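You operate a simulated robot arm through the tools that you are given. There is no shell and no other tool. Be economical: measure what you need, move in short steps, check, and stop when the job is done.

Carry out the task below with a simulated robot arm. There is one attempt and no reset: what you move stays moved.

TASK
Ladle soup into both mugs and put the lid on the pot.
Fine: about a third full each; ladle back.

The check looks at the end state, three seconds after you hand in, the way a careful person would. Anything else that was tipped, shoved, dropped, spilled or broken makes it a failure. Lids that push on must go on centred and level and be pressed home; caps that screw on are set level and turned clockwise until they are tight.

THE ROBOT
A 7-joint arm with a two-finger parallel gripper, fixed in place. Base frame: the origin is at the foot of the arm, x ahead of it, y to its left, z up; the work surface is at about z = 75. Readings come in cm, degrees, newtons and seconds.
With the tool pointing down near the work surface it reaches from about 20 to 68 cm from the base axis. Its first joint turns from -66.0 to 66.0 degrees. Payload 2.4 kg.
The tool frame sits at the grasp point between the pads (the TCP): z along the fingers, y along the line on which they close. The tips reach 3 cm beyond it. Largest opening 9.4 cm; finger width 2.8, thickness 1; the body of the gripper, 5 by 9.6 cm, starts 5.5 cm behind the TCP.
Orientation is that of the tool frame in the base frame, as a unit quaternion [x, y, z, w]. With the fingers straight down and closing along the base's y, the tool's x points along the base's -x, its y along +y and its z along -z.

THE INTERFACE
- The arm moves only by the tool servo_tool. Its argument "motion" is a list that holds one entry, the list of rows, each a list of 6 numbers: the shift along the tool's x, y, z in units of 250 mm (1.0 is 250 mm), then the turn, a rotation vector about the tool's x, y, z in units of 60 degrees (1.0 is 60 degrees). In form: [[[tx, ty, tz, rx, ry, rz], ...]]. A call has 1 to 12 rows; each row is the pose to reach, as a shift and turn from the pose commanded when the call began, along the tool's axes at that moment. "fingers" is the gripper command, from -1 (fully open) to 1 (shut), values between in proportion, set as the call begins (left out, the last holds). A call with a number of a shift or a turn outside -1 to 1 is refused whole. Each row takes 0.2 s and may step no farther than 5 cm and 8.6 degrees from the row before; otherwise, or with a gripper value out of range, the whole call is refused. Where a pose cannot be reached the arm comes as near as it can. A force on the tool above 40 N (or 10 N above the force at the start of the call, whichever is more), or a blocked arm, ends the call early, and 0.2 s more pass. The fingers move at their own pace (about 15.3 cm/s each) and stop on an object; they squeeze with about 28 N. The grip force told is the motor's: it shows also when the fingers shut on nothing. Time passes only in rows, and 0.2 s behind the last, so rows that repeat a pose let the fingers close. The reply holds the time, the measured pose of the TCP, the force on the tool along the base axes, the opening and the grip force, in the units named above and with some noise.
- Cameras (640 x 400 px; columns grow to the right, rows downward): "scene" is fixed at [1.52, 45.78, 145.88]; the picture's right is [-0.83, -0.56, 0.00], its down [-0.28, 0.42, -0.86] and it looks along [0.49, -0.71, -0.51] (base axes); focal length 295 px, centre (320, 200). "wrist" rides on the gripper at [-3.7, 0, -5.8] in the tool frame; the picture's right is [0.00, -1.00, 0.00], its down [0.97, 0.00, -0.24] and it looks along [0.24, 0.00, 0.97] (tool axes); focal length 218 px, centre (320, 200). There is no depth. A picture from a camera that has moved, and an enlarged one, comes with that camera's place and axes in the base frame and with its lens. The place of the scene camera against the robot may be out by one fixed shift of up to 2.5 cm in any direction.
- get_image(camera): a new picture of that camera. The clock stands still meanwhile.
- zoom(camera, box): a new picture of the part [left, top, right, bottom] of that camera's present view, enlarged. The clock stands still meanwhile.
- finish_job(): hands the job in; it is judged then, once.

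Go step by step. Nothing tells you positions but the pictures and the camera data: compare them with the known pose of the tool, close in by small moves and look again before you grip or let go. The budget is 120 turns and 68 pictures, counting those below and the enlarged ones. Unless the task says otherwise, let go and move clear before handing in, and close with one line.

The tools are called after "Call:" as name(argument=value, ...) on one line, values as JSON. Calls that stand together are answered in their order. servo_tool: Moves the arm, as the interface text tells. Its arguments: {"type":"object","properties":{"motion":{"type":"array"},"fingers":{"type":"number"}},"required":["motion"]} The other tools are called the same way: get_image (camera) takes a picture; zoom (camera, box) takes an enlarged picture of a part of a camera's view; finish_job () hands the job in.

At the start:

```text
time_s: 0.0
ee_pos: [36.66, -16.07, 131.26]
tcp_rot: [0.0, 1.0, 0.001, 0.001]
force: [-0.9, -0.7, -0.1]
width: 9.37
finger_force: 0.0
```

scene: 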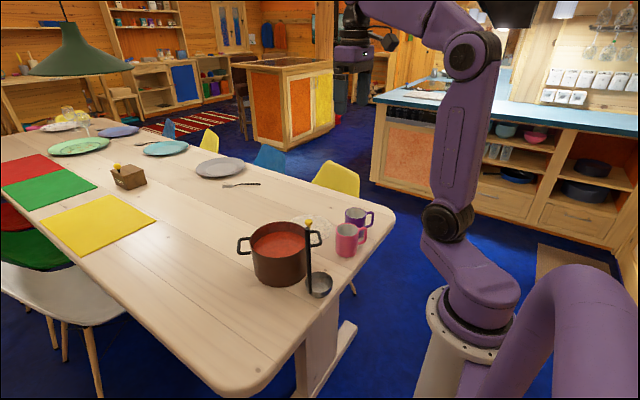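
wrist: 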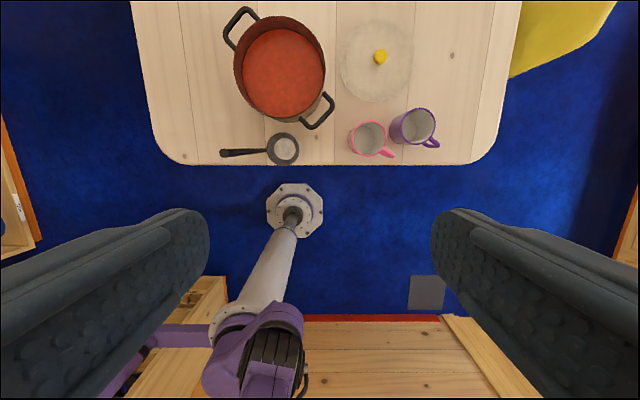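

The pot of soup, the ladle standing upright beside it, two mugs and a clear lid are all at the table end nearest the arm. I'll enlarge both views to measure them.

Call:
zoom(camera="scene", box=[220, 190, 400, 310])

Call:
zoom(camera="wrist", box=[200, 0, 460, 170])

```text
3.33 times, centred on (310, 250) of scene
camera zoom: at [1.52, 45.78, 145.88], right [-0.83, -0.56, 0.0], down [-0.28, 0.42, -0.86], along [0.49, -0.71, -0.51], focal length 984 px, centre (353, 33)
```

zoom: 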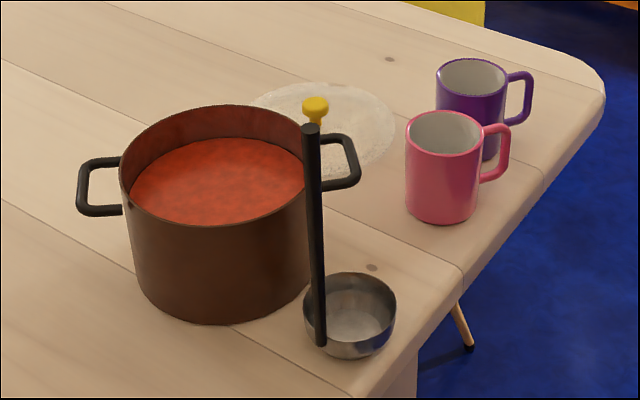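

```text
2.35 times, centred on (330, 85) of wrist
camera zoom: at [40.44, -16.13, 136.86], right [0.0, -1.0, 0.0], down [-0.97, 0.0, 0.24], along [-0.24, 0.0, -0.97], focal length 514 px, centre (296, 471)
```

zoom: 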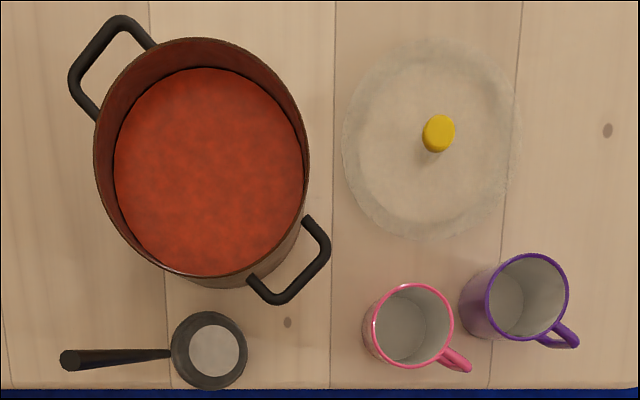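

The ladle handle stands upright near (39.5, -2) with its top at about z = 103, the pot is near (56, -8), the mugs near (42, -27) and (45, -39), and the lid near (61, -30). I'll move above the ladle handle and turn the gripper so that it closes along x.

Call:
servo_tool(motion=[[[-0.0142, 0.0714, 0.05, 0, 0, 0.125], [-0.0284, 0.1428, 0.1, 0, 0, 0.25], [-0.0426, 0.2142, 0.15, 0, 0, 0.375], [-0.0568, 0.2856, 0.2, 0, 0, 0.5], [-0.071, 0.357, 0.25, 0, 0, 0.625], [-0.0852, 0.4284, 0.3, 0, 0, 0.75], [-0.0994, 0.5, 0.35, 0, 0, 0.875], [-0.1136, 0.571, 0.4, 0, 0, 1.0]]], fingers=-1)

Call:
servo_tool(motion=[[[0, 0, 0.03, 0, 0, 0.125], [0, 0, 0.06, 0, 0, 0.25], [0, 0, 0.09, 0, 0, 0.375], [0, 0, 0.12, 0, 0, 0.5]]])

Call:
get_image(camera="wrist")

Call:
zoom(camera="scene", box=[220, 150, 400, 310])

```text
time_s: 1.8
ee_pos: [39.54, -1.74, 121.36]
tcp_rot: [0.501, 0.865, 0.0, -0.001]
force: [-0.4, 0.5, 0.1]
width: 9.38
finger_force: 0.1
```

```text
time_s: 2.8
ee_pos: [39.62, -1.65, 118.23]
tcp_rot: [0.708, 0.706, 0.0, 0.0]
force: [1.0, -0.6, -0.1]
width: 9.37
finger_force: 0.1
```

```text
63 pictures are left
camera wrist: at [39.64, -5.49, 123.91], right [-1.0, 0.0, 0.0], down [0.0, 0.97, 0.24], along [0.0, 0.24, -0.97], focal length 218 px, centre (320, 200)
```

wrist: 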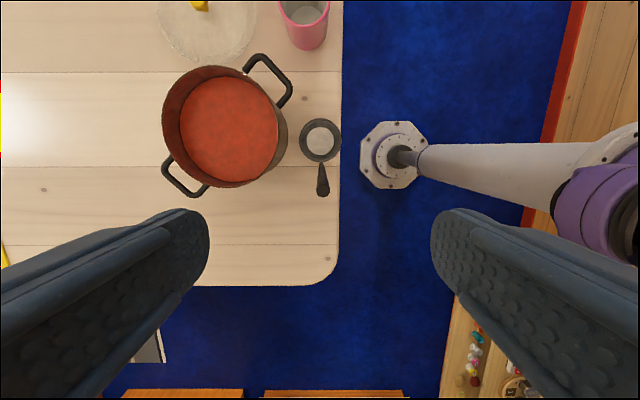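

```text
2.50 times, centred on (310, 230) of scene
camera zoom: at [1.52, 45.78, 145.88], right [-0.83, -0.56, 0.0], down [-0.28, 0.42, -0.86], along [0.49, -0.71, -0.51], focal length 738 px, centre (345, 125)
```

zoom: 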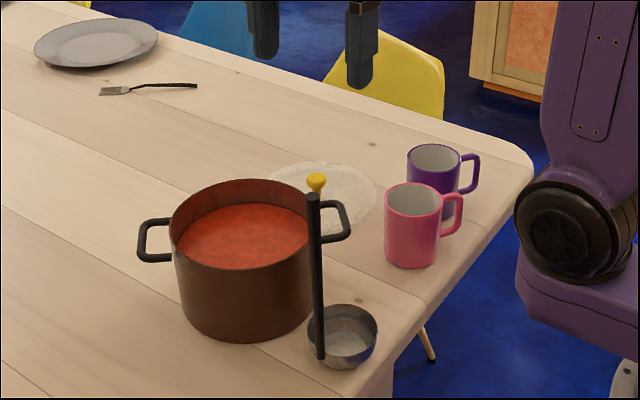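

The two wrist views place the handle top at about (39.45, -0.8, 101). I'll lower to just above it and check.

Call:
servo_tool(motion=[[[0.01, 0, 0.16, 0, 0, 0], [0.03, -0.004, 0.32, 0, 0, 0], [0.03, -0.004, 0.45, 0, 0, 0]]])

Call:
get_image(camera="wrist")

Call:
zoom(camera="scene", box=[220, 150, 400, 310])

```text
time_s: 3.6
ee_pos: [39.44, -1.18, 107.03]
tcp_rot: [0.708, 0.706, 0.0, 0.0]
force: [0.5, -0.4, 0.1]
width: 9.42
finger_force: 0.1
```

```text
61 pictures are left
camera wrist: at [39.43, -4.86, 112.56], right [-1.0, 0.0, 0.0], down [0.0, 0.97, 0.24], along [0.0, 0.24, -0.97], focal length 218 px, centre (320, 200)
```

wrist: 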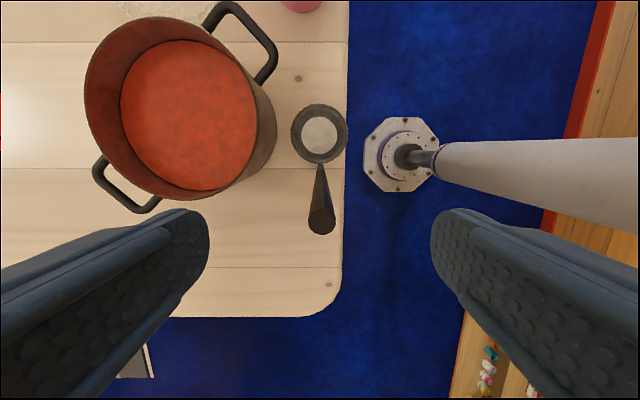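

```text
2.50 times, centred on (310, 230) of scene
camera zoom: at [1.52, 45.78, 145.88], right [-0.83, -0.56, 0.0], down [-0.28, 0.42, -0.86], along [0.49, -0.71, -0.51], focal length 738 px, centre (345, 125)
```

zoom: 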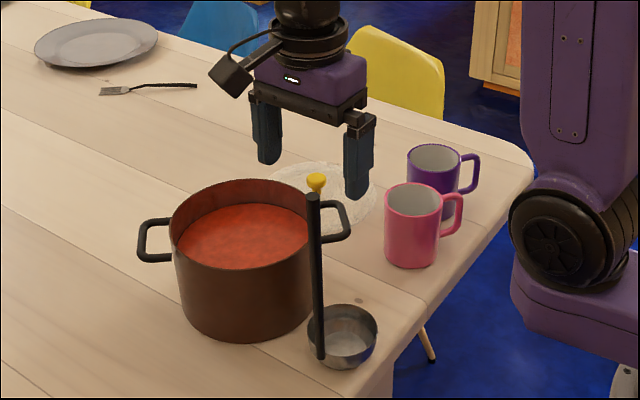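

The handle top is centred between the fingers at about (39.4, -0.9, 101.3). I'll descend about 9.5 cm so the pads hold its upper part, then close.

Call:
servo_tool(motion=[[[0.008, 0, 0.1, 0, 0, 0], [0.008, 0, 0.2, 0, 0, 0], [0.008, 0, 0.3, 0, 0, 0], [0.008, 0, 0.38, 0, 0, 0]]])

Call:
zoom(camera="scene", box=[220, 150, 400, 310])

Call:
get_image(camera="wrist")

```text
time_s: 4.6
ee_pos: [39.34, -0.95, 97.52]
tcp_rot: [0.707, 0.707, 0.0, 0.0]
force: [0.7, 0.3, -0.1]
width: 9.41
finger_force: 0.1
```

```text
2.50 times, centred on (310, 230) of scene
camera zoom: at [1.52, 45.78, 145.88], right [-0.83, -0.56, 0.0], down [-0.28, 0.42, -0.86], along [0.49, -0.71, -0.51], focal length 738 px, centre (345, 125)
```

zoom: 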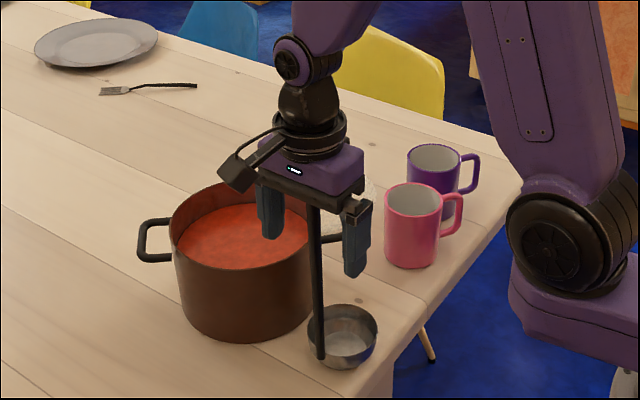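

```text
58 pictures are left
camera wrist: at [39.43, -4.67, 103.15], right [-1.0, 0.0, 0.0], down [0.0, 0.97, 0.24], along [0.0, 0.24, -0.97], focal length 218 px, centre (320, 200)
```

wrist: 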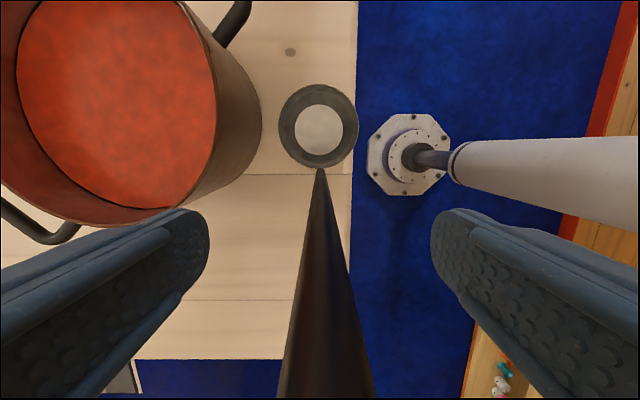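

The handle lies between the open fingers. I'll close on it.

Call:
servo_tool(motion=[[[0, 0, 0, 0, 0, 0], [0, 0, 0, 0, 0, 0], [0, 0, 0, 0, 0, 0], [0, 0, 0, 0, 0, 0], [0, 0, 0, 0, 0, 0]]], fingers=1)

Call:
servo_tool(motion=[[[0, 0, -0.03, 0, 0, 0], [0, 0, -0.08, 0, 0, 0], [0, 0, -0.12, 0, 0, 0], [0, 0, -0.12, 0, 0, 0]]])

Call:
zoom(camera="scene", box=[220, 150, 400, 310])

Call:
get_image(camera="wrist")

```text
time_s: 5.8
ee_pos: [39.21, -0.93, 97.62]
tcp_rot: [0.707, 0.707, 0.0, 0.0]
force: [0.5, 0.6, -0.4]
width: 1.45
finger_force: 27.7
```

```text
time_s: 6.8
ee_pos: [39.14, -0.88, 100.45]
tcp_rot: [0.707, 0.707, 0.0, 0.0]
force: [-0.2, -0.1, -2.2]
width: 1.46
finger_force: 27.8
```

```text
2.50 times, centred on (310, 230) of scene
camera zoom: at [1.53, 45.78, 145.88], right [-0.83, -0.56, 0.0], down [-0.28, 0.42, -0.86], along [0.49, -0.71, -0.51], focal length 738 px, centre (345, 125)
```

zoom: 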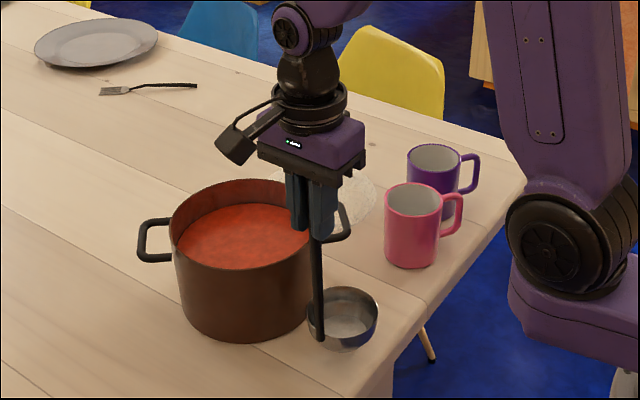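

```text
56 pictures are left
camera wrist: at [39.38, -4.67, 106.11], right [-1.0, 0.0, 0.0], down [0.0, 0.97, 0.24], along [0.0, 0.24, -0.97], focal length 218 px, centre (320, 200)
```

wrist: 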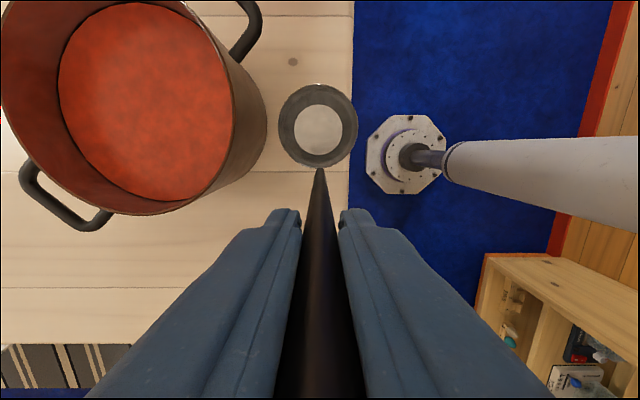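

The ladle is held and lifted; its bowl bottom is about 22.5 cm below the TCP. I'll raise it well above the pot rim and measure the pot again.

Call:
servo_tool(motion=[[[0, 0, -0.12, 0, 0, 0], [0, 0, -0.25, 0, 0, 0], [0, 0, -0.4, 0, 0, 0], [0, 0, -0.56, 0, 0, 0], [0, 0, -0.66, 0, 0, 0], [0, 0, -0.66, 0, 0, 0]]])

Call:
get_image(camera="wrist")

Call:
zoom(camera="scene", box=[220, 130, 400, 310])

```text
time_s: 8.2
ee_pos: [39.46, -0.74, 117.09]
tcp_rot: [0.707, 0.707, 0.0, 0.0]
force: [0.5, 0.0, -2.1]
width: 1.46
finger_force: 27.9
```

```text
55 pictures are left
camera wrist: at [39.45, -4.5, 122.66], right [-1.0, 0.0, 0.0], down [0.0, 0.97, 0.24], along [0.0, 0.24, -0.97], focal length 218 px, centre (320, 200)
```

wrist: 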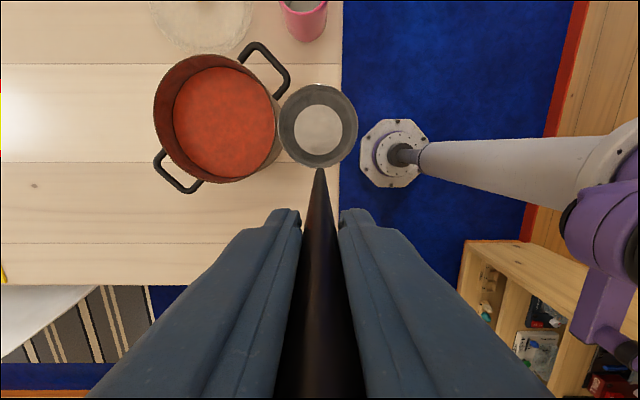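

```text
2.22 times, centred on (310, 220) of scene
camera zoom: at [1.53, 45.78, 145.88], right [-0.83, -0.56, 0.0], down [-0.28, 0.42, -0.86], along [0.49, -0.71, -0.51], focal length 656 px, centre (342, 156)
```

zoom: 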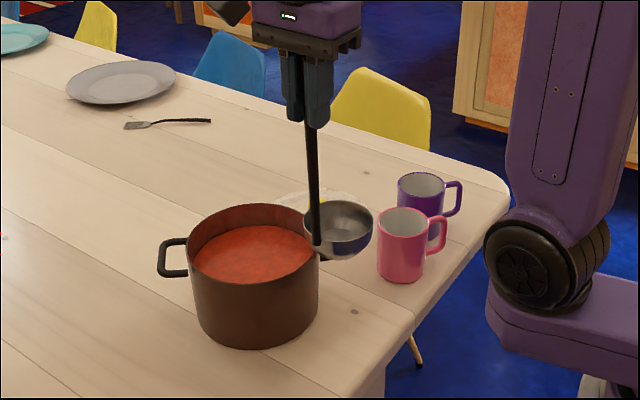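

The pot comes out centred near (56.1, -8.0), outer radius 9.4, rim at about z = 86.3 and soup at about z = 82. I'll bring the ladle over the pot and check.

Call:
servo_tool(motion=[[[-0.015, 0.1, 0, 0, 0, 0], [-0.035, 0.22, 0, 0, 0, 0], [-0.055, 0.34, 0, 0, 0, 0], [-0.075, 0.46, 0, 0, 0, 0], [-0.095, 0.58, 0, 0, 0, 0], [-0.106, 0.666, 0, 0, 0, 0], [-0.106, 0.666, 0, 0, 0, 0]]])

Call:
get_image(camera="wrist")

Call:
zoom(camera="scene", box=[220, 130, 400, 310])

```text
time_s: 9.8
ee_pos: [56.28, -3.42, 117.0]
tcp_rot: [0.707, 0.707, -0.001, 0.0]
force: [0.1, -0.6, -1.9]
width: 1.48
finger_force: 27.4
```

```text
53 pictures are left
camera wrist: at [56.34, -7.23, 122.56], right [-1.0, 0.0, 0.0], down [0.0, 0.97, 0.24], along [0.0, 0.24, -0.97], focal length 218 px, centre (320, 200)
```

wrist: 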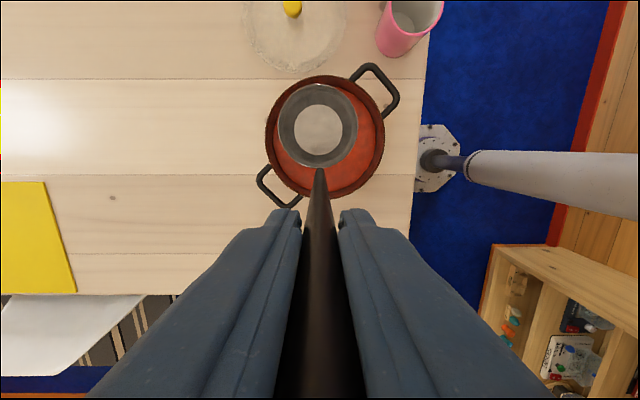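

```text
2.22 times, centred on (310, 220) of scene
camera zoom: at [1.53, 45.78, 145.88], right [-0.83, -0.56, 0.0], down [-0.28, 0.42, -0.86], along [0.49, -0.71, -0.51], focal length 656 px, centre (342, 156)
```

zoom: 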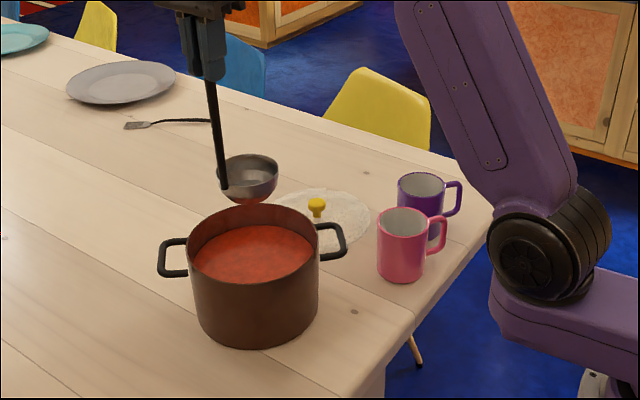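

The bowl is well inside the rim, about 0.8 cm off in x. I'll correct that and lower it into the soup slowly.

Call:
servo_tool(motion=[[[0, -0.032, 0.05, 0, 0, 0], [0, -0.032, 0.15, 0, 0, 0], [0, -0.032, 0.25, 0, 0, 0], [0, -0.032, 0.34, 0, 0, 0], [0, -0.032, 0.41, 0, 0, 0], [0, -0.032, 0.47, 0, 0, 0], [0, -0.032, 0.52, 0, 0, 0], [0, -0.032, 0.57, 0, 0, 0], [0, -0.032, 0.61, 0, 0, 0], [0, -0.032, 0.64, 0, 0, 0], [0, -0.032, 0.64, 0, 0, 0]]])

Call:
zoom(camera="wrist", box=[220, 20, 420, 220])

```text
time_s: 12.2
ee_pos: [55.24, -3.46, 100.98]
tcp_rot: [0.708, 0.706, 0.0, 0.0]
force: [-0.2, 0.1, -3.5]
width: 1.47
finger_force: 28.1
```

```text
2.00 times, centred on (320, 120) of wrist
camera zoom: at [55.38, -7.32, 106.66], right [-1.0, 0.0, 0.0], down [0.0, 0.97, 0.24], along [0.0, 0.24, -0.97], focal length 436 px, centre (320, 360)
```

zoom: 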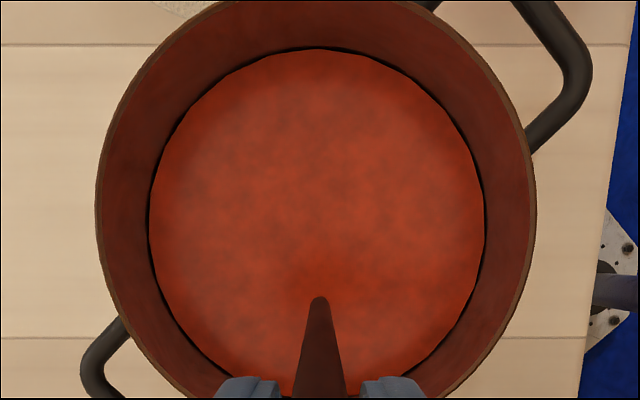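

The bowl is fully under the surface and the load has grown. I'll raise it slowly and level.

Call:
servo_tool(motion=[[[0, 0, -0.02, 0, 0, 0], [0, 0, -0.05, 0, 0, 0], [0, 0, -0.09, 0, 0, 0], [0, 0, -0.13, 0, 0, 0], [0, 0, -0.18, 0, 0, 0], [0, 0, -0.23, 0, 0, 0], [0, 0, -0.29, 0, 0, 0], [0, 0, -0.35, 0, 0, 0], [0, 0, -0.41, 0, 0, 0], [0, 0, -0.46, 0, 0, 0], [0, 0, -0.5, 0, 0, 0], [0, 0, -0.52, 0, 0, 0]]])

Call:
servo_tool(motion=[[[0, 0, -0.03, 0, 0, 0], [0, 0, -0.07, 0, 0, 0], [0, 0, -0.1, 0, 0, 0], [0, 0, -0.12, 0, 0, 0], [0, 0, -0.12, 0, 0, 0], [0, 0, -0.12, 0, 0, 0]]])

Call:
zoom(camera="wrist", box=[220, 0, 420, 220])

Call:
zoom(camera="scene", box=[220, 150, 400, 310])

```text
time_s: 14.8
ee_pos: [55.36, -3.53, 114.05]
tcp_rot: [0.708, 0.707, 0.0, 0.0]
force: [-0.3, 0.7, -4.2]
width: 1.47
finger_force: 28.2
```

```text
time_s: 16.2
ee_pos: [55.39, -3.5, 117.09]
tcp_rot: [0.707, 0.707, 0.0, 0.0]
force: [-0.2, -1.0, -3.3]
width: 1.43
finger_force: 28.3
```

```text
1.82 times, centred on (320, 110) of wrist
camera zoom: at [55.33, -7.34, 122.62], right [-1.0, 0.0, 0.0], down [0.0, 0.97, 0.24], along [0.0, 0.24, -0.97], focal length 397 px, centre (320, 364)
```

zoom: 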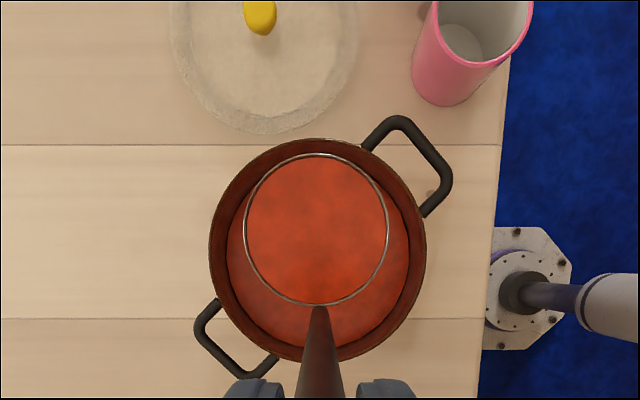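

```text
2.50 times, centred on (310, 230) of scene
camera zoom: at [1.53, 45.78, 145.88], right [-0.83, -0.56, 0.0], down [-0.28, 0.42, -0.86], along [0.49, -0.71, -0.51], focal length 738 px, centre (345, 125)
```

zoom: 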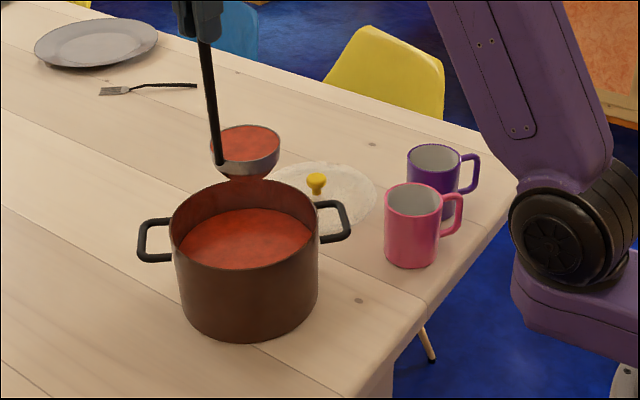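

The ladle is brim-full. I'll tip it 4° over the pot to give it a little freeboard, level it again, and look.

Call:
servo_tool(motion=[[[0, 0, 0, 0, 0.02, 0], [0, 0, 0, 0, 0.045, 0], [0, 0, 0, 0, 0.067, 0], [0, 0, 0, 0, 0.067, 0], [0, 0, 0, 0, 0.067, 0], [0, 0, 0, 0, 0.067, 0], [0, 0, 0, 0, 0.045, 0], [0, 0, 0, 0, 0.02, 0], [0, 0, 0, 0, 0, 0], [0, 0, 0, 0, 0, 0], [0, 0, 0, 0, 0, 0]]])

Call:
zoom(camera="wrist", box=[220, 0, 420, 220])

```text
time_s: 18.6
ee_pos: [55.31, -3.4, 116.92]
tcp_rot: [0.708, 0.707, 0.0, 0.0]
force: [-0.1, 1.0, -4.1]
width: 1.47
finger_force: 28.0
```

```text
1.82 times, centred on (320, 110) of wrist
camera zoom: at [55.33, -7.25, 122.58], right [-1.0, 0.0, 0.0], down [0.0, 0.97, 0.24], along [0.0, 0.24, -0.97], focal length 397 px, centre (320, 364)
```

zoom: 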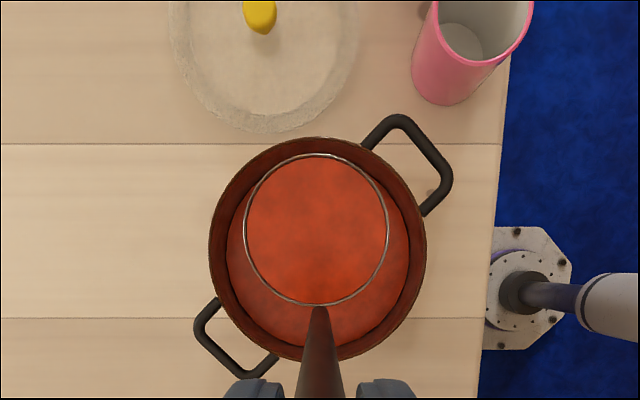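

The load holds steady with no drips. Now I'll carry it smoothly toward the pink mug at (42.3, -27.5), yawing back so the pour goes sideways off the ladle.

Call:
servo_tool(motion=[[[-0.016, -0.0105, 0, 0, 0, -0.02], [-0.056, -0.0367, 0, 0, 0, -0.07], [-0.1206, -0.0786, 0, 0, 0, -0.15], [-0.201, -0.131, 0, 0, 0, -0.25], [-0.2894, -0.1886, 0, 0, 0, -0.36], [-0.3779, -0.2463, 0, 0, 0, -0.47], [-0.4663, -0.3039, 0, 0, 0, -0.58], [-0.5548, -0.3616, 0, 0, 0, -0.69], [-0.6352, -0.414, 0, 0, 0, -0.79], [-0.7075, -0.4611, 0, 0, 0, -0.88], [-0.7638, -0.4978, 0, 0, 0, -0.95], [-0.804, -0.524, 0, 0, 0, -1.0]]])

```text
time_s: 21.2
ee_pos: [42.27, -23.56, 116.93]
tcp_rot: [0.258, 0.966, 0.001, 0.0]
force: [-0.3, 0.6, -3.5]
width: 1.45
finger_force: 28.1
```

Halfway there and steady. I'll finish the yaw and settle above the pink mug.

Call:
servo_tool(motion=[[[0.001, -0.02, 0, 0, 0, -0.025], [0.004, -0.065, 0.01, 0, 0, -0.08], [0.008, -0.125, 0.025, 0, 0, -0.15], [0.012, -0.19, 0.045, 0, 0, -0.23], [0.016, -0.255, 0.065, 0, 0, -0.31], [0.02, -0.32, 0.085, 0, 0, -0.39], [0.023, -0.37, 0.1, 0, 0, -0.45], [0.025, -0.4, 0.11, 0, 0, -0.49], [0.0256, -0.409, 0.115, 0, 0, -0.5], [0.0256, -0.409, 0.115, 0, 0, -0.5], [0.0256, -0.409, 0.115, 0, 0, -0.5]]])

Call:
get_image(camera="wrist")

Call:
zoom(camera="scene", box=[270, 130, 450, 290])

```text
time_s: 23.6
ee_pos: [36.5, -32.23, 114.09]
tcp_rot: [0.0, 1.0, 0.0, 0.001]
force: [0.3, -0.5, -4.0]
width: 1.46
finger_force: 27.9
```

```text
47 pictures are left
camera wrist: at [40.34, -32.17, 119.72], right [0.0, -1.0, 0.0], down [-0.97, 0.0, 0.24], along [-0.24, 0.0, -0.97], focal length 218 px, centre (320, 200)
```

wrist: 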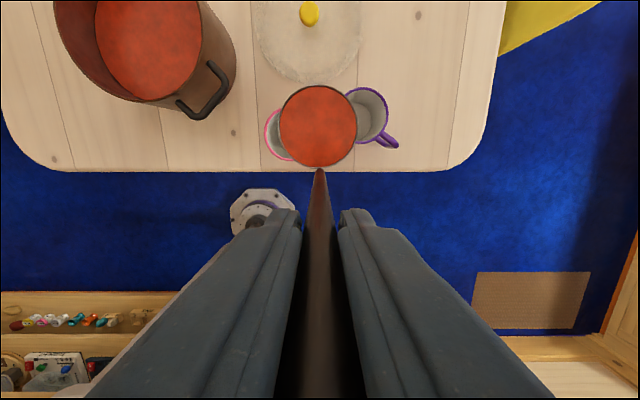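

```text
2.50 times, centred on (360, 210) of scene
camera zoom: at [1.53, 45.77, 145.88], right [-0.83, -0.56, 0.0], down [-0.28, 0.42, -0.86], along [0.49, -0.71, -0.51], focal length 738 px, centre (220, 175)
```

zoom: 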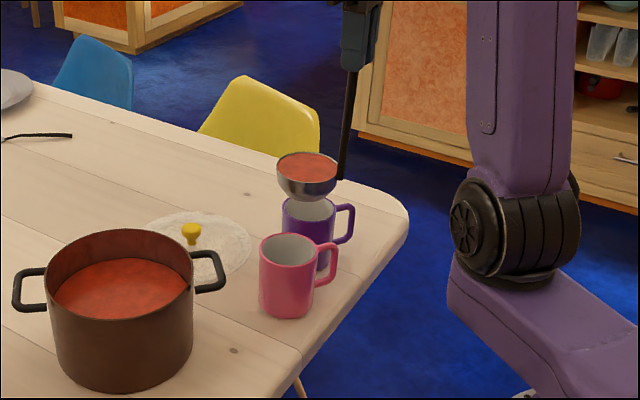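

The rims match the plan: bowl centre near (42.5, -32.2), pink mug near (42.2, -27.5), so the pouring lip will sit over the mug. I'll lower, then begin tipping about the lip.

Call:
servo_tool(motion=[[[0, 0, 0.03, 0, 0, 0], [0, 0, 0.08, 0, 0, 0], [0, 0, 0.13, 0, 0, 0], [0, 0, 0.18, 0, 0, 0], [0, 0, 0.205, 0, 0, 0], [0, 0, 0.215, 0, 0, 0], [0, 0, 0.215, 0, 0, 0], [0, 0, 0.215, 0, 0, 0]]])

Call:
servo_tool(motion=[[[0, 0.033, -0.006, 0.0417, 0, 0], [0, 0.066, -0.0114, 0.0833, 0, 0], [0, 0.1, -0.0145, 0.125, 0, 0], [0, 0.1324, -0.0171, 0.1667, 0, 0], [0, 0.166, -0.017, 0.2083, 0, 0], [0, 0.1992, -0.017, 0.25, 0, 0]]])

Call:
zoom(camera="scene", box=[270, 130, 450, 290])

```text
time_s: 25.4
ee_pos: [36.5, -32.09, 108.66]
tcp_rot: [0.001, 1.0, 0.0, 0.0]
force: [-0.4, 0.0, -3.1]
width: 1.46
finger_force: 28.3
```

```text
time_s: 26.8
ee_pos: [36.49, -27.07, 109.15]
tcp_rot: [0.001, 0.991, -0.131, 0.0]
force: [0.4, 0.1, -3.1]
width: 1.46
finger_force: 28.4
```

```text
2.50 times, centred on (360, 210) of scene
camera zoom: at [1.53, 45.77, 145.88], right [-0.83, -0.56, 0.0], down [-0.28, 0.42, -0.86], along [0.49, -0.71, -0.51], focal length 738 px, centre (220, 175)
```

zoom: 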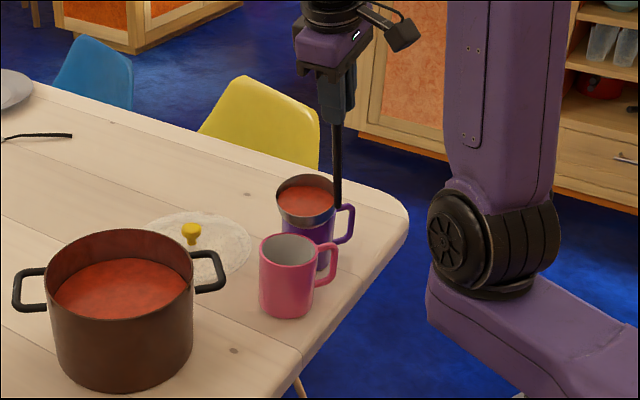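

The lip is over the pink mug and the soup hasn't visibly started to run. I'll tip another 15° and look.

Call:
servo_tool(motion=[[[0, 0.0328, -0.0064, 0.0417, 0, 0], [0, 0.066, -0.0114, 0.0833, 0, 0], [0, 0.099, -0.015, 0.125, 0, 0], [0, 0.1324, -0.0171, 0.1667, 0, 0], [0, 0.1658, -0.0178, 0.2083, 0, 0], [0, 0.1992, -0.017, 0.25, 0, 0]]])

Call:
zoom(camera="scene", box=[300, 170, 420, 280])

Call:
get_image(camera="wrist")

```text
time_s: 28.2
ee_pos: [36.47, -22.11, 108.12]
tcp_rot: [0.001, 0.966, -0.26, -0.001]
force: [-0.7, 0.0, -2.5]
width: 1.47
finger_force: 28.3
```

```text
3.64 times, centred on (360, 225) of scene
camera zoom: at [1.53, 45.77, 145.88], right [-0.83, -0.56, 0.0], down [-0.28, 0.42, -0.86], along [0.49, -0.71, -0.51], focal length 1074 px, centre (174, 109)
```

zoom: 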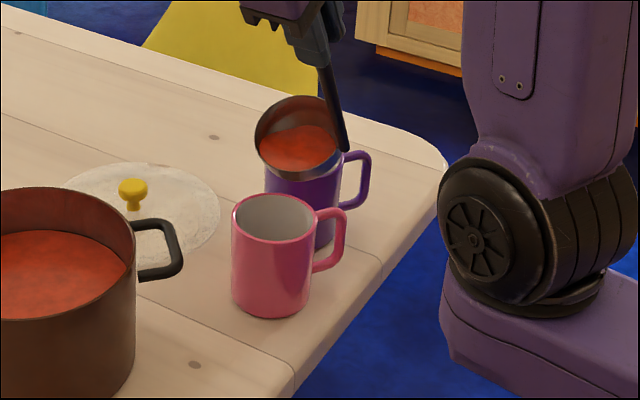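

```text
43 pictures are left
camera wrist: at [40.23, -19.31, 113.08], right [0.0, -0.87, 0.5], down [-0.97, 0.12, 0.21], along [-0.24, -0.49, -0.84], focal length 218 px, centre (320, 200)
```

wrist: 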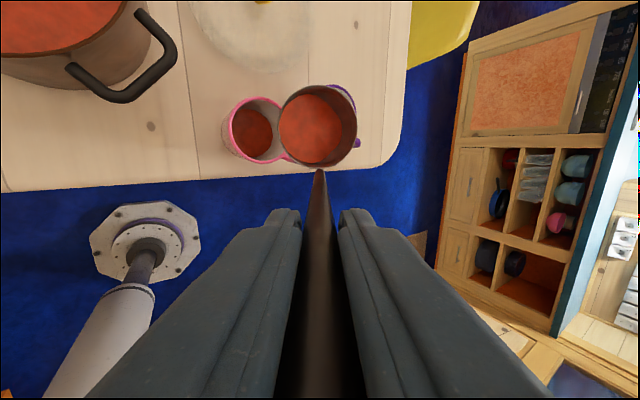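

Soup is running into the pink mug and none is on the table. I'll keep tipping about the lip to 60°.

Call:
servo_tool(motion=[[[0, 0.0328, -0.0064, 0.0417, 0, 0], [0, 0.066, -0.0114, 0.0833, 0, 0], [0, 0.099, -0.015, 0.125, 0, 0], [0, 0.1324, -0.0171, 0.1667, 0, 0], [0, 0.1658, -0.0178, 0.2083, 0, 0], [0, 0.1992, -0.017, 0.25, 0, 0], [0, 0.2325, -0.0147, 0.2917, 0, 0], [0, 0.2656, -0.011, 0.3333, 0, 0], [0, 0.2987, -0.0058, 0.375, 0, 0], [0, 0.3316, 0.0008, 0.4167, 0, 0], [0, 0.3639, 0.0088, 0.4583, 0, 0], [0, 0.396, 0.0182, 0.5, 0, 0]]])

Call:
zoom(camera="scene", box=[300, 170, 420, 280])

Call:
get_image(camera="wrist")

```text
time_s: 30.8
ee_pos: [36.52, -13.83, 103.08]
tcp_rot: [0.0, 0.866, -0.5, 0.0]
force: [0.0, 0.1, -2.2]
width: 1.49
finger_force: 27.8
```

```text
3.64 times, centred on (360, 225) of scene
camera zoom: at [1.53, 45.78, 145.88], right [-0.83, -0.56, 0.0], down [-0.28, 0.42, -0.86], along [0.49, -0.71, -0.51], focal length 1074 px, centre (174, 109)
```

zoom: 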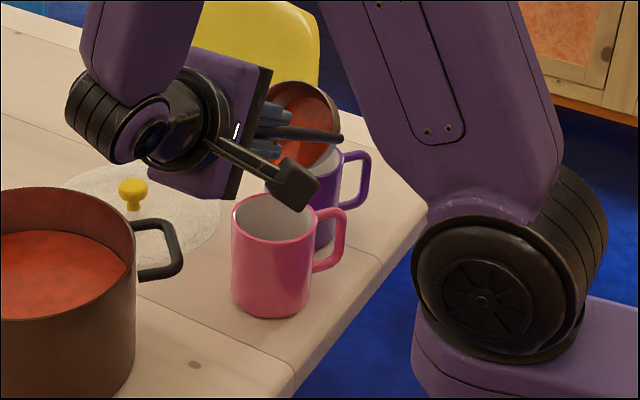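

```text
41 pictures are left
camera wrist: at [40.32, -8.89, 105.75], right [0.0, -0.5, 0.87], down [-0.97, 0.21, 0.12], along [-0.24, -0.84, -0.48], focal length 218 px, centre (320, 200)
```

wrist: 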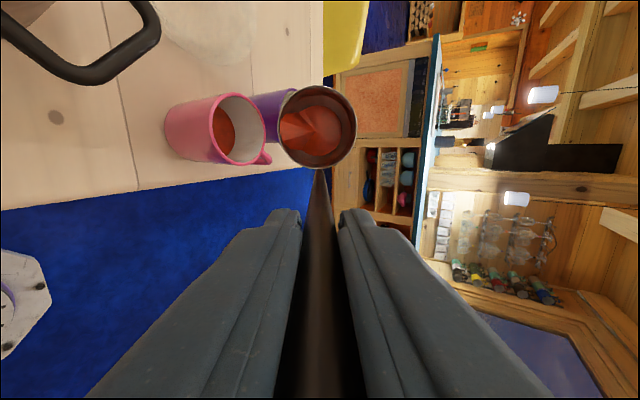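

Most of it has gone in; a little remains in the bowl. I'll tip another 25° to empty it.

Call:
servo_tool(motion=[[[0, 0.0328, -0.0064, 0.0417, 0, 0], [0, 0.066, -0.0114, 0.0833, 0, 0], [0, 0.099, -0.015, 0.125, 0, 0], [0, 0.1324, -0.0171, 0.1667, 0, 0], [0, 0.1658, -0.0178, 0.2083, 0, 0], [0, 0.1992, -0.017, 0.25, 0, 0], [0, 0.2325, -0.0147, 0.2917, 0, 0], [0, 0.2656, -0.011, 0.3333, 0, 0], [0, 0.2987, -0.0058, 0.375, 0, 0], [0, 0.3316, 0.0008, 0.4167, 0, 0], [0, 0.3316, 0.0008, 0.4167, 0, 0], [0, 0.3316, 0.0008, 0.4167, 0, 0]]])

Call:
get_image(camera="wrist")

```text
time_s: 33.4
ee_pos: [36.47, -9.65, 95.85]
tcp_rot: [0.0, 0.737, -0.676, 0.0]
force: [-0.2, 0.4, -1.5]
width: 1.45
finger_force: 28.3
```

```text
40 pictures are left
camera wrist: at [40.24, -4.01, 96.07], right [0.0, -0.09, 1.0], down [-0.97, 0.24, 0.02], along [-0.24, -0.97, -0.08], focal length 218 px, centre (320, 200)
```

wrist: 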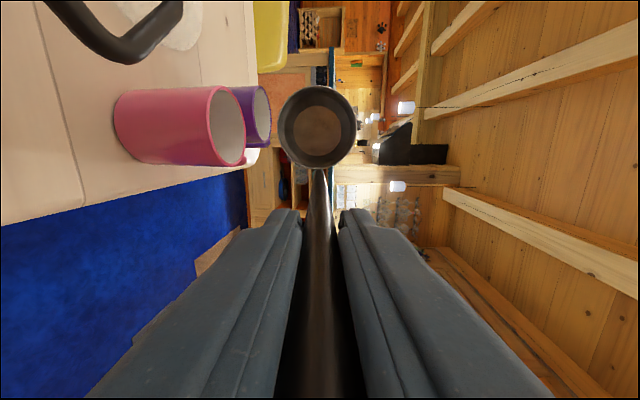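

The ladle is empty. I'll tip it back upright along the same path.

Call:
servo_tool(motion=[[[0, -0.1025, 0.0301, -0.1333, 0, 0], [0, -0.1998, 0.0742, -0.2667, 0, 0], [0, -0.29, 0.1314, -0.4, 0, 0], [0, -0.3714, 0.2006, -0.5333, 0, 0], [0, -0.4424, 0.2804, -0.6667, 0, 0], [0, -0.5016, 0.3694, -0.8, 0, 0], [0, -0.5477, 0.4657, -0.9333, 0, 0], [0, -0.5477, 0.4657, -0.9333, 0, 0]]])

Call:
servo_tool(motion=[[[0, -0.09, 0.0256, -0.1167, 0, 0], [0, -0.1761, 0.0619, -0.2333, 0, 0], [0, -0.2627, 0.1122, -0.3583, 0, 0], [0, -0.342, 0.1733, -0.4833, 0, 0], [0, -0.342, 0.1733, -0.4833, 0, 0]]])

Call:
servo_tool(motion=[[[0, 0, -0.05, 0, 0, 0], [0, 0, -0.15, 0, 0, 0], [0, 0, -0.25, 0, 0, 0], [0, 0, -0.34, 0, 0, 0], [0, 0, -0.34, 0, 0, 0]]])

Call:
zoom(camera="wrist", box=[220, 40, 420, 190])

Call:
zoom(camera="scene", box=[290, 170, 410, 280])

```text
time_s: 35.2
ee_pos: [36.74, -22.69, 108.36]
tcp_rot: [0.001, 0.968, -0.249, 0.001]
force: [-0.1, 0.2, -2.3]
width: 1.45
finger_force: 28.2
```

```text
time_s: 36.4
ee_pos: [36.84, -32.08, 108.68]
tcp_rot: [0.0, 1.0, 0.002, 0.0]
force: [0.3, 0.1, -2.4]
width: 1.44
finger_force: 28.0
```

```text
time_s: 37.6
ee_pos: [36.43, -32.1, 117.16]
tcp_rot: [0.0, 1.0, 0.0, -0.001]
force: [-0.8, 0.5, -2.1]
width: 1.48
finger_force: 28.2
```

```text
2.67 times, centred on (320, 115) of wrist
camera zoom: at [40.19, -32.11, 122.77], right [0.0, -1.0, 0.0], down [-0.97, 0.0, 0.24], along [-0.24, 0.0, -0.97], focal length 582 px, centre (320, 427)
```

zoom: 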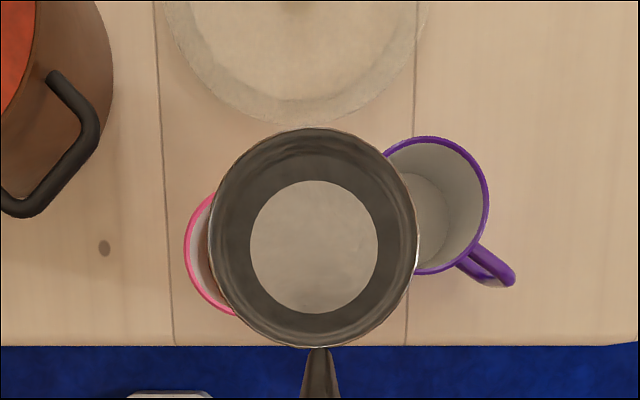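

```text
3.64 times, centred on (350, 225) of scene
camera zoom: at [1.53, 45.78, 145.88], right [-0.83, -0.56, 0.0], down [-0.28, 0.42, -0.86], along [0.49, -0.71, -0.51], focal length 1074 px, centre (211, 109)
```

zoom: 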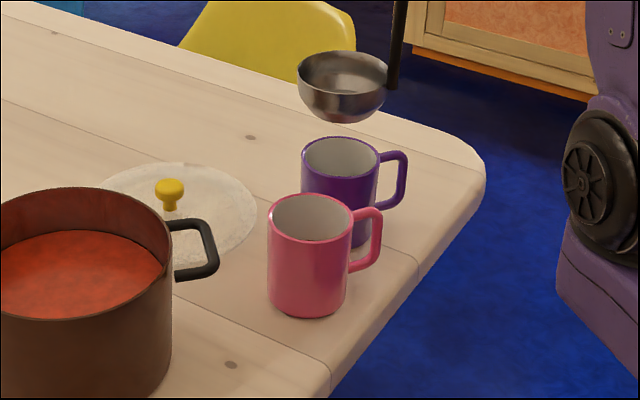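

Pink mug is filled with no spill. I'll return over the pot for the second ladleful, looking at the pink mug's level on the way.

Call:
servo_tool(motion=[[[-0.057, 0.0861, 0, 0, 0, 0.125], [-0.114, 0.1723, 0, 0, 0, 0.25], [-0.171, 0.2584, 0, 0, 0, 0.375], [-0.228, 0.3445, 0, 0, 0, 0.5], [-0.285, 0.4306, 0, 0, 0, 0.625], [-0.342, 0.5168, 0, 0, 0, 0.75], [-0.399, 0.6029, 0, 0, 0, 0.875], [-0.456, 0.689, 0, 0, 0, 1.0], [-0.456, 0.689, 0, 0, 0, 1.0]]])

Call:
get_image(camera="wrist")

Call:
servo_tool(motion=[[[0.05, 0.1, 0, 0, 0, 0.1], [0.1, 0.2, 0, 0, 0, 0.2], [0.15, 0.3, 0, 0, 0, 0.3], [0.2, 0.4, 0, 0, 0, 0.4], [0.246, 0.493, 0, 0, 0, 0.5], [0.246, 0.493, 0, 0, 0, 0.5]]])

Call:
get_image(camera="wrist")

```text
time_s: 39.6
ee_pos: [47.74, -14.71, 117.06]
tcp_rot: [0.501, 0.865, -0.001, 0.0]
force: [0.2, 0.7, -2.6]
width: 1.48
finger_force: 28.2
```

```text
37 pictures are left
camera wrist: at [49.76, -18.1, 122.7], right [-0.87, -0.5, 0.0], down [-0.48, 0.84, 0.24], along [-0.12, 0.21, -0.97], focal length 218 px, centre (320, 200)
```

wrist: 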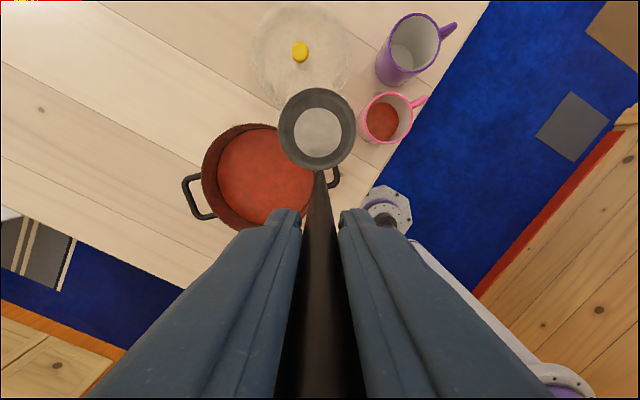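

```text
time_s: 41.0
ee_pos: [55.55, -3.09, 117.13]
tcp_rot: [0.708, 0.706, 0.0, -0.001]
force: [-0.2, -0.7, -1.4]
width: 1.47
finger_force: 27.9
```

```text
36 pictures are left
camera wrist: at [55.6, -7.04, 122.72], right [-1.0, 0.0, 0.0], down [0.0, 0.97, 0.24], along [0.0, 0.24, -0.97], focal length 218 px, centre (320, 200)
```

wrist: 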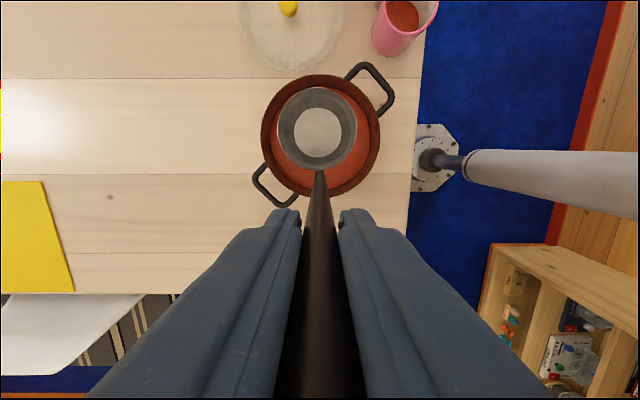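

The pink mug looks about a third full. I'll dip again, slightly deeper than before.

Call:
servo_tool(motion=[[[0, -0.008, 0.06, 0, 0, 0], [-0.008, -0.008, 0.16, 0, 0, 0], [-0.012, -0.008, 0.26, 0, 0, 0], [-0.012, -0.008, 0.35, 0, 0, 0], [-0.012, -0.008, 0.42, 0, 0, 0], [-0.012, -0.008, 0.48, 0, 0, 0], [-0.012, -0.008, 0.53, 0, 0, 0], [-0.012, -0.008, 0.58, 0, 0, 0], [-0.012, -0.008, 0.62, 0, 0, 0], [-0.012, -0.008, 0.65, 0, 0, 0], [-0.012, -0.008, 0.664, 0, 0, 0], [-0.012, -0.008, 0.664, 0, 0, 0]]])

Call:
servo_tool(motion=[[[0, 0, 0, 0, 0, 0], [0, 0, -0.02, 0, 0, 0], [0, 0, -0.05, 0, 0, 0], [0, 0, -0.09, 0, 0, 0], [0, 0, -0.13, 0, 0, 0], [0, 0, -0.18, 0, 0, 0], [0, 0, -0.23, 0, 0, 0], [0, 0, -0.29, 0, 0, 0], [0, 0, -0.35, 0, 0, 0], [0, 0, -0.41, 0, 0, 0], [0, 0, -0.46, 0, 0, 0], [0, 0, -0.5, 0, 0, 0]]])

Call:
servo_tool(motion=[[[0, 0, -0.04, 0, 0, 0], [0, 0, -0.09, 0, 0, 0], [0, 0, -0.13, 0, 0, 0], [0, 0, -0.16, 0, 0, 0], [0, 0, -0.164, 0, 0, 0], [0, 0, -0.164, 0, 0, 0]]])

Call:
zoom(camera="wrist", box=[220, 0, 420, 220])

```text
time_s: 43.6
ee_pos: [55.33, -3.71, 100.44]
tcp_rot: [0.707, 0.707, 0.001, 0.001]
force: [0.1, 0.6, -3.7]
width: 1.46
finger_force: 28.2
```

```text
time_s: 46.2
ee_pos: [55.26, -3.53, 113.17]
tcp_rot: [0.707, 0.707, -0.001, -0.001]
force: [-0.1, -0.1, -3.9]
width: 1.47
finger_force: 27.8
```

```text
time_s: 47.6
ee_pos: [55.29, -3.76, 117.22]
tcp_rot: [0.707, 0.707, -0.001, 0.0]
force: [0.2, 0.0, -3.1]
width: 1.44
finger_force: 28.0
```

```text
1.82 times, centred on (320, 110) of wrist
camera zoom: at [55.36, -7.49, 122.84], right [-1.0, 0.0, 0.0], down [0.0, 0.97, 0.24], along [0.0, 0.24, -0.97], focal length 397 px, centre (320, 364)
```

zoom: 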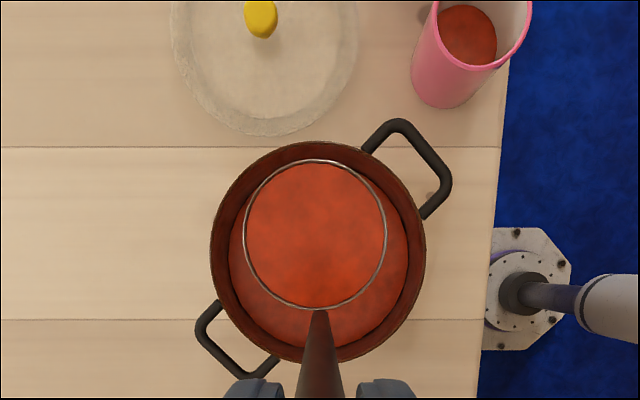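

The second ladleful is ready. The violet mug is at about (44.9, -38.7), so I'll carry it there smoothly.

Call:
servo_tool(motion=[[[-0.0174, -0.0071, 0, 0, 0, -0.02], [-0.061, -0.0249, 0, 0, 0, -0.07], [-0.1308, -0.0534, 0, 0, 0, -0.15], [-0.218, -0.089, 0, 0, 0, -0.25], [-0.3139, -0.1282, 0, 0, 0, -0.36], [-0.4098, -0.1673, 0, 0, 0, -0.47], [-0.5058, -0.2065, 0, 0, 0, -0.58], [-0.6017, -0.2456, 0, 0, 0, -0.69], [-0.6889, -0.2812, 0, 0, 0, -0.79], [-0.7674, -0.3133, 0, 0, 0, -0.88], [-0.8284, -0.3382, 0, 0, 0, -0.95], [-0.872, -0.356, 0, 0, 0, -1.0]]])

```text
time_s: 50.2
ee_pos: [46.44, -25.48, 117.41]
tcp_rot: [0.259, 0.966, 0.0, 0.0]
force: [0.5, 0.0, -4.0]
width: 1.5
finger_force: 28.3
```

Steady. I'll finish the move above the violet mug.

Call:
servo_tool(motion=[[[-0.002, -0.0152, 0, 0, 0, -0.01], [-0.007, -0.0532, 0, 0, 0, -0.035], [-0.015, -0.114, 0.01, 0, 0, -0.075], [-0.0249, -0.19, 0.025, 0, 0, -0.125], [-0.0359, -0.2736, 0.04, 0, 0, -0.18], [-0.0469, -0.3572, 0.055, 0, 0, -0.235], [-0.0578, -0.4408, 0.07, 0, 0, -0.29], [-0.0688, -0.5244, 0.085, 0, 0, -0.345], [-0.0788, -0.6004, 0.1, 0, 0, -0.395], [-0.0877, -0.6688, 0.115, 0, 0, -0.44], [-0.0947, -0.722, 0.122, 0, 0, -0.475], [-0.0997, -0.76, 0.128, 0, 0, -0.5]]])

Call:
servo_tool(motion=[[[0, 0, 0, 0, 0, 0], [0, 0, 0, 0, 0, 0]]])

Call:
get_image(camera="wrist")

Call:
zoom(camera="scene", box=[270, 130, 450, 290])

```text
time_s: 52.8
ee_pos: [39.1, -43.17, 114.11]
tcp_rot: [0.0, 1.0, 0.0, 0.0]
force: [-0.7, -0.2, -3.1]
width: 1.46
finger_force: 28.0
```

```text
time_s: 53.4
ee_pos: [39.07, -43.15, 114.09]
tcp_rot: [0.0, 1.0, 0.0, 0.001]
force: [-0.2, 0.3, -3.6]
width: 1.45
finger_force: 28.4
```

```text
34 pictures are left
camera wrist: at [42.83, -43.24, 119.69], right [0.0, -1.0, 0.0], down [-0.97, 0.0, 0.24], along [-0.24, 0.0, -0.97], focal length 218 px, centre (320, 200)
```

wrist: 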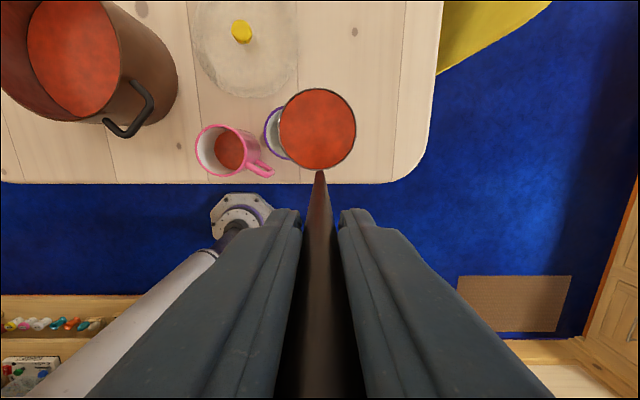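

```text
2.50 times, centred on (360, 210) of scene
camera zoom: at [1.53, 45.77, 145.88], right [-0.83, -0.56, 0.0], down [-0.28, 0.42, -0.86], along [0.49, -0.71, -0.51], focal length 738 px, centre (220, 175)
```

zoom: 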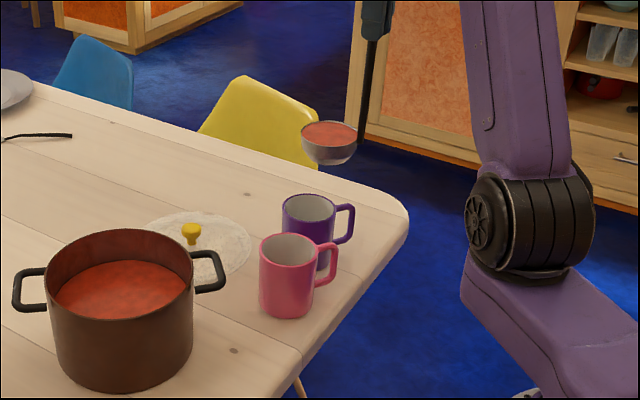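

The layout matches the first pour. I'll lower and repeat the same tipping motion in stages.

Call:
servo_tool(motion=[[[0, 0, 0.03, 0, 0, 0], [0, 0, 0.08, 0, 0, 0], [0, 0, 0.13, 0, 0, 0], [0, 0, 0.18, 0, 0, 0], [0, 0, 0.205, 0, 0, 0], [0, 0, 0.215, 0, 0, 0], [0, 0, 0.215, 0, 0, 0], [0, 0, 0.215, 0, 0, 0]]])

Call:
servo_tool(motion=[[[0, 0.0328, -0.0064, 0.0417, 0, 0], [0, 0.066, -0.0114, 0.0833, 0, 0], [0, 0.099, -0.015, 0.125, 0, 0], [0, 0.1324, -0.0171, 0.1667, 0, 0], [0, 0.1658, -0.0178, 0.2083, 0, 0], [0, 0.1992, -0.017, 0.25, 0, 0], [0, 0.2325, -0.0147, 0.2917, 0, 0], [0, 0.2656, -0.011, 0.3333, 0, 0]]])

Call:
get_image(camera="wrist")

```text
time_s: 55.2
ee_pos: [38.98, -43.25, 108.67]
tcp_rot: [0.0, 1.0, 0.0, 0.0]
force: [0.6, 0.3, -3.1]
width: 1.5
finger_force: 27.9
```

```text
time_s: 57.0
ee_pos: [38.95, -36.57, 108.99]
tcp_rot: [0.001, 0.985, -0.174, -0.001]
force: [-0.4, 0.2, -2.9]
width: 1.45
finger_force: 28.5
```

```text
32 pictures are left
camera wrist: at [42.77, -34.69, 114.18], right [0.0, -0.94, 0.34], down [-0.97, 0.08, 0.23], along [-0.24, -0.33, -0.91], focal length 218 px, centre (320, 200)
```

wrist: 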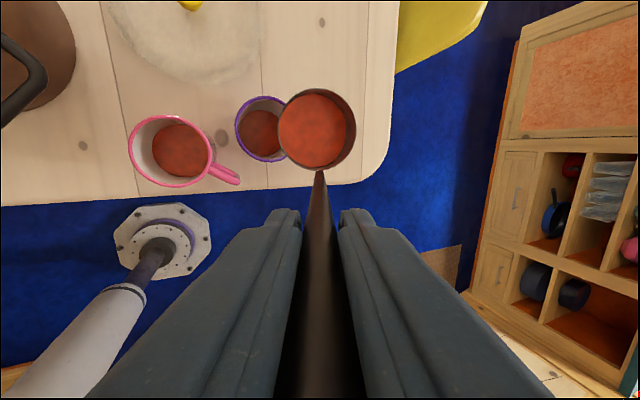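

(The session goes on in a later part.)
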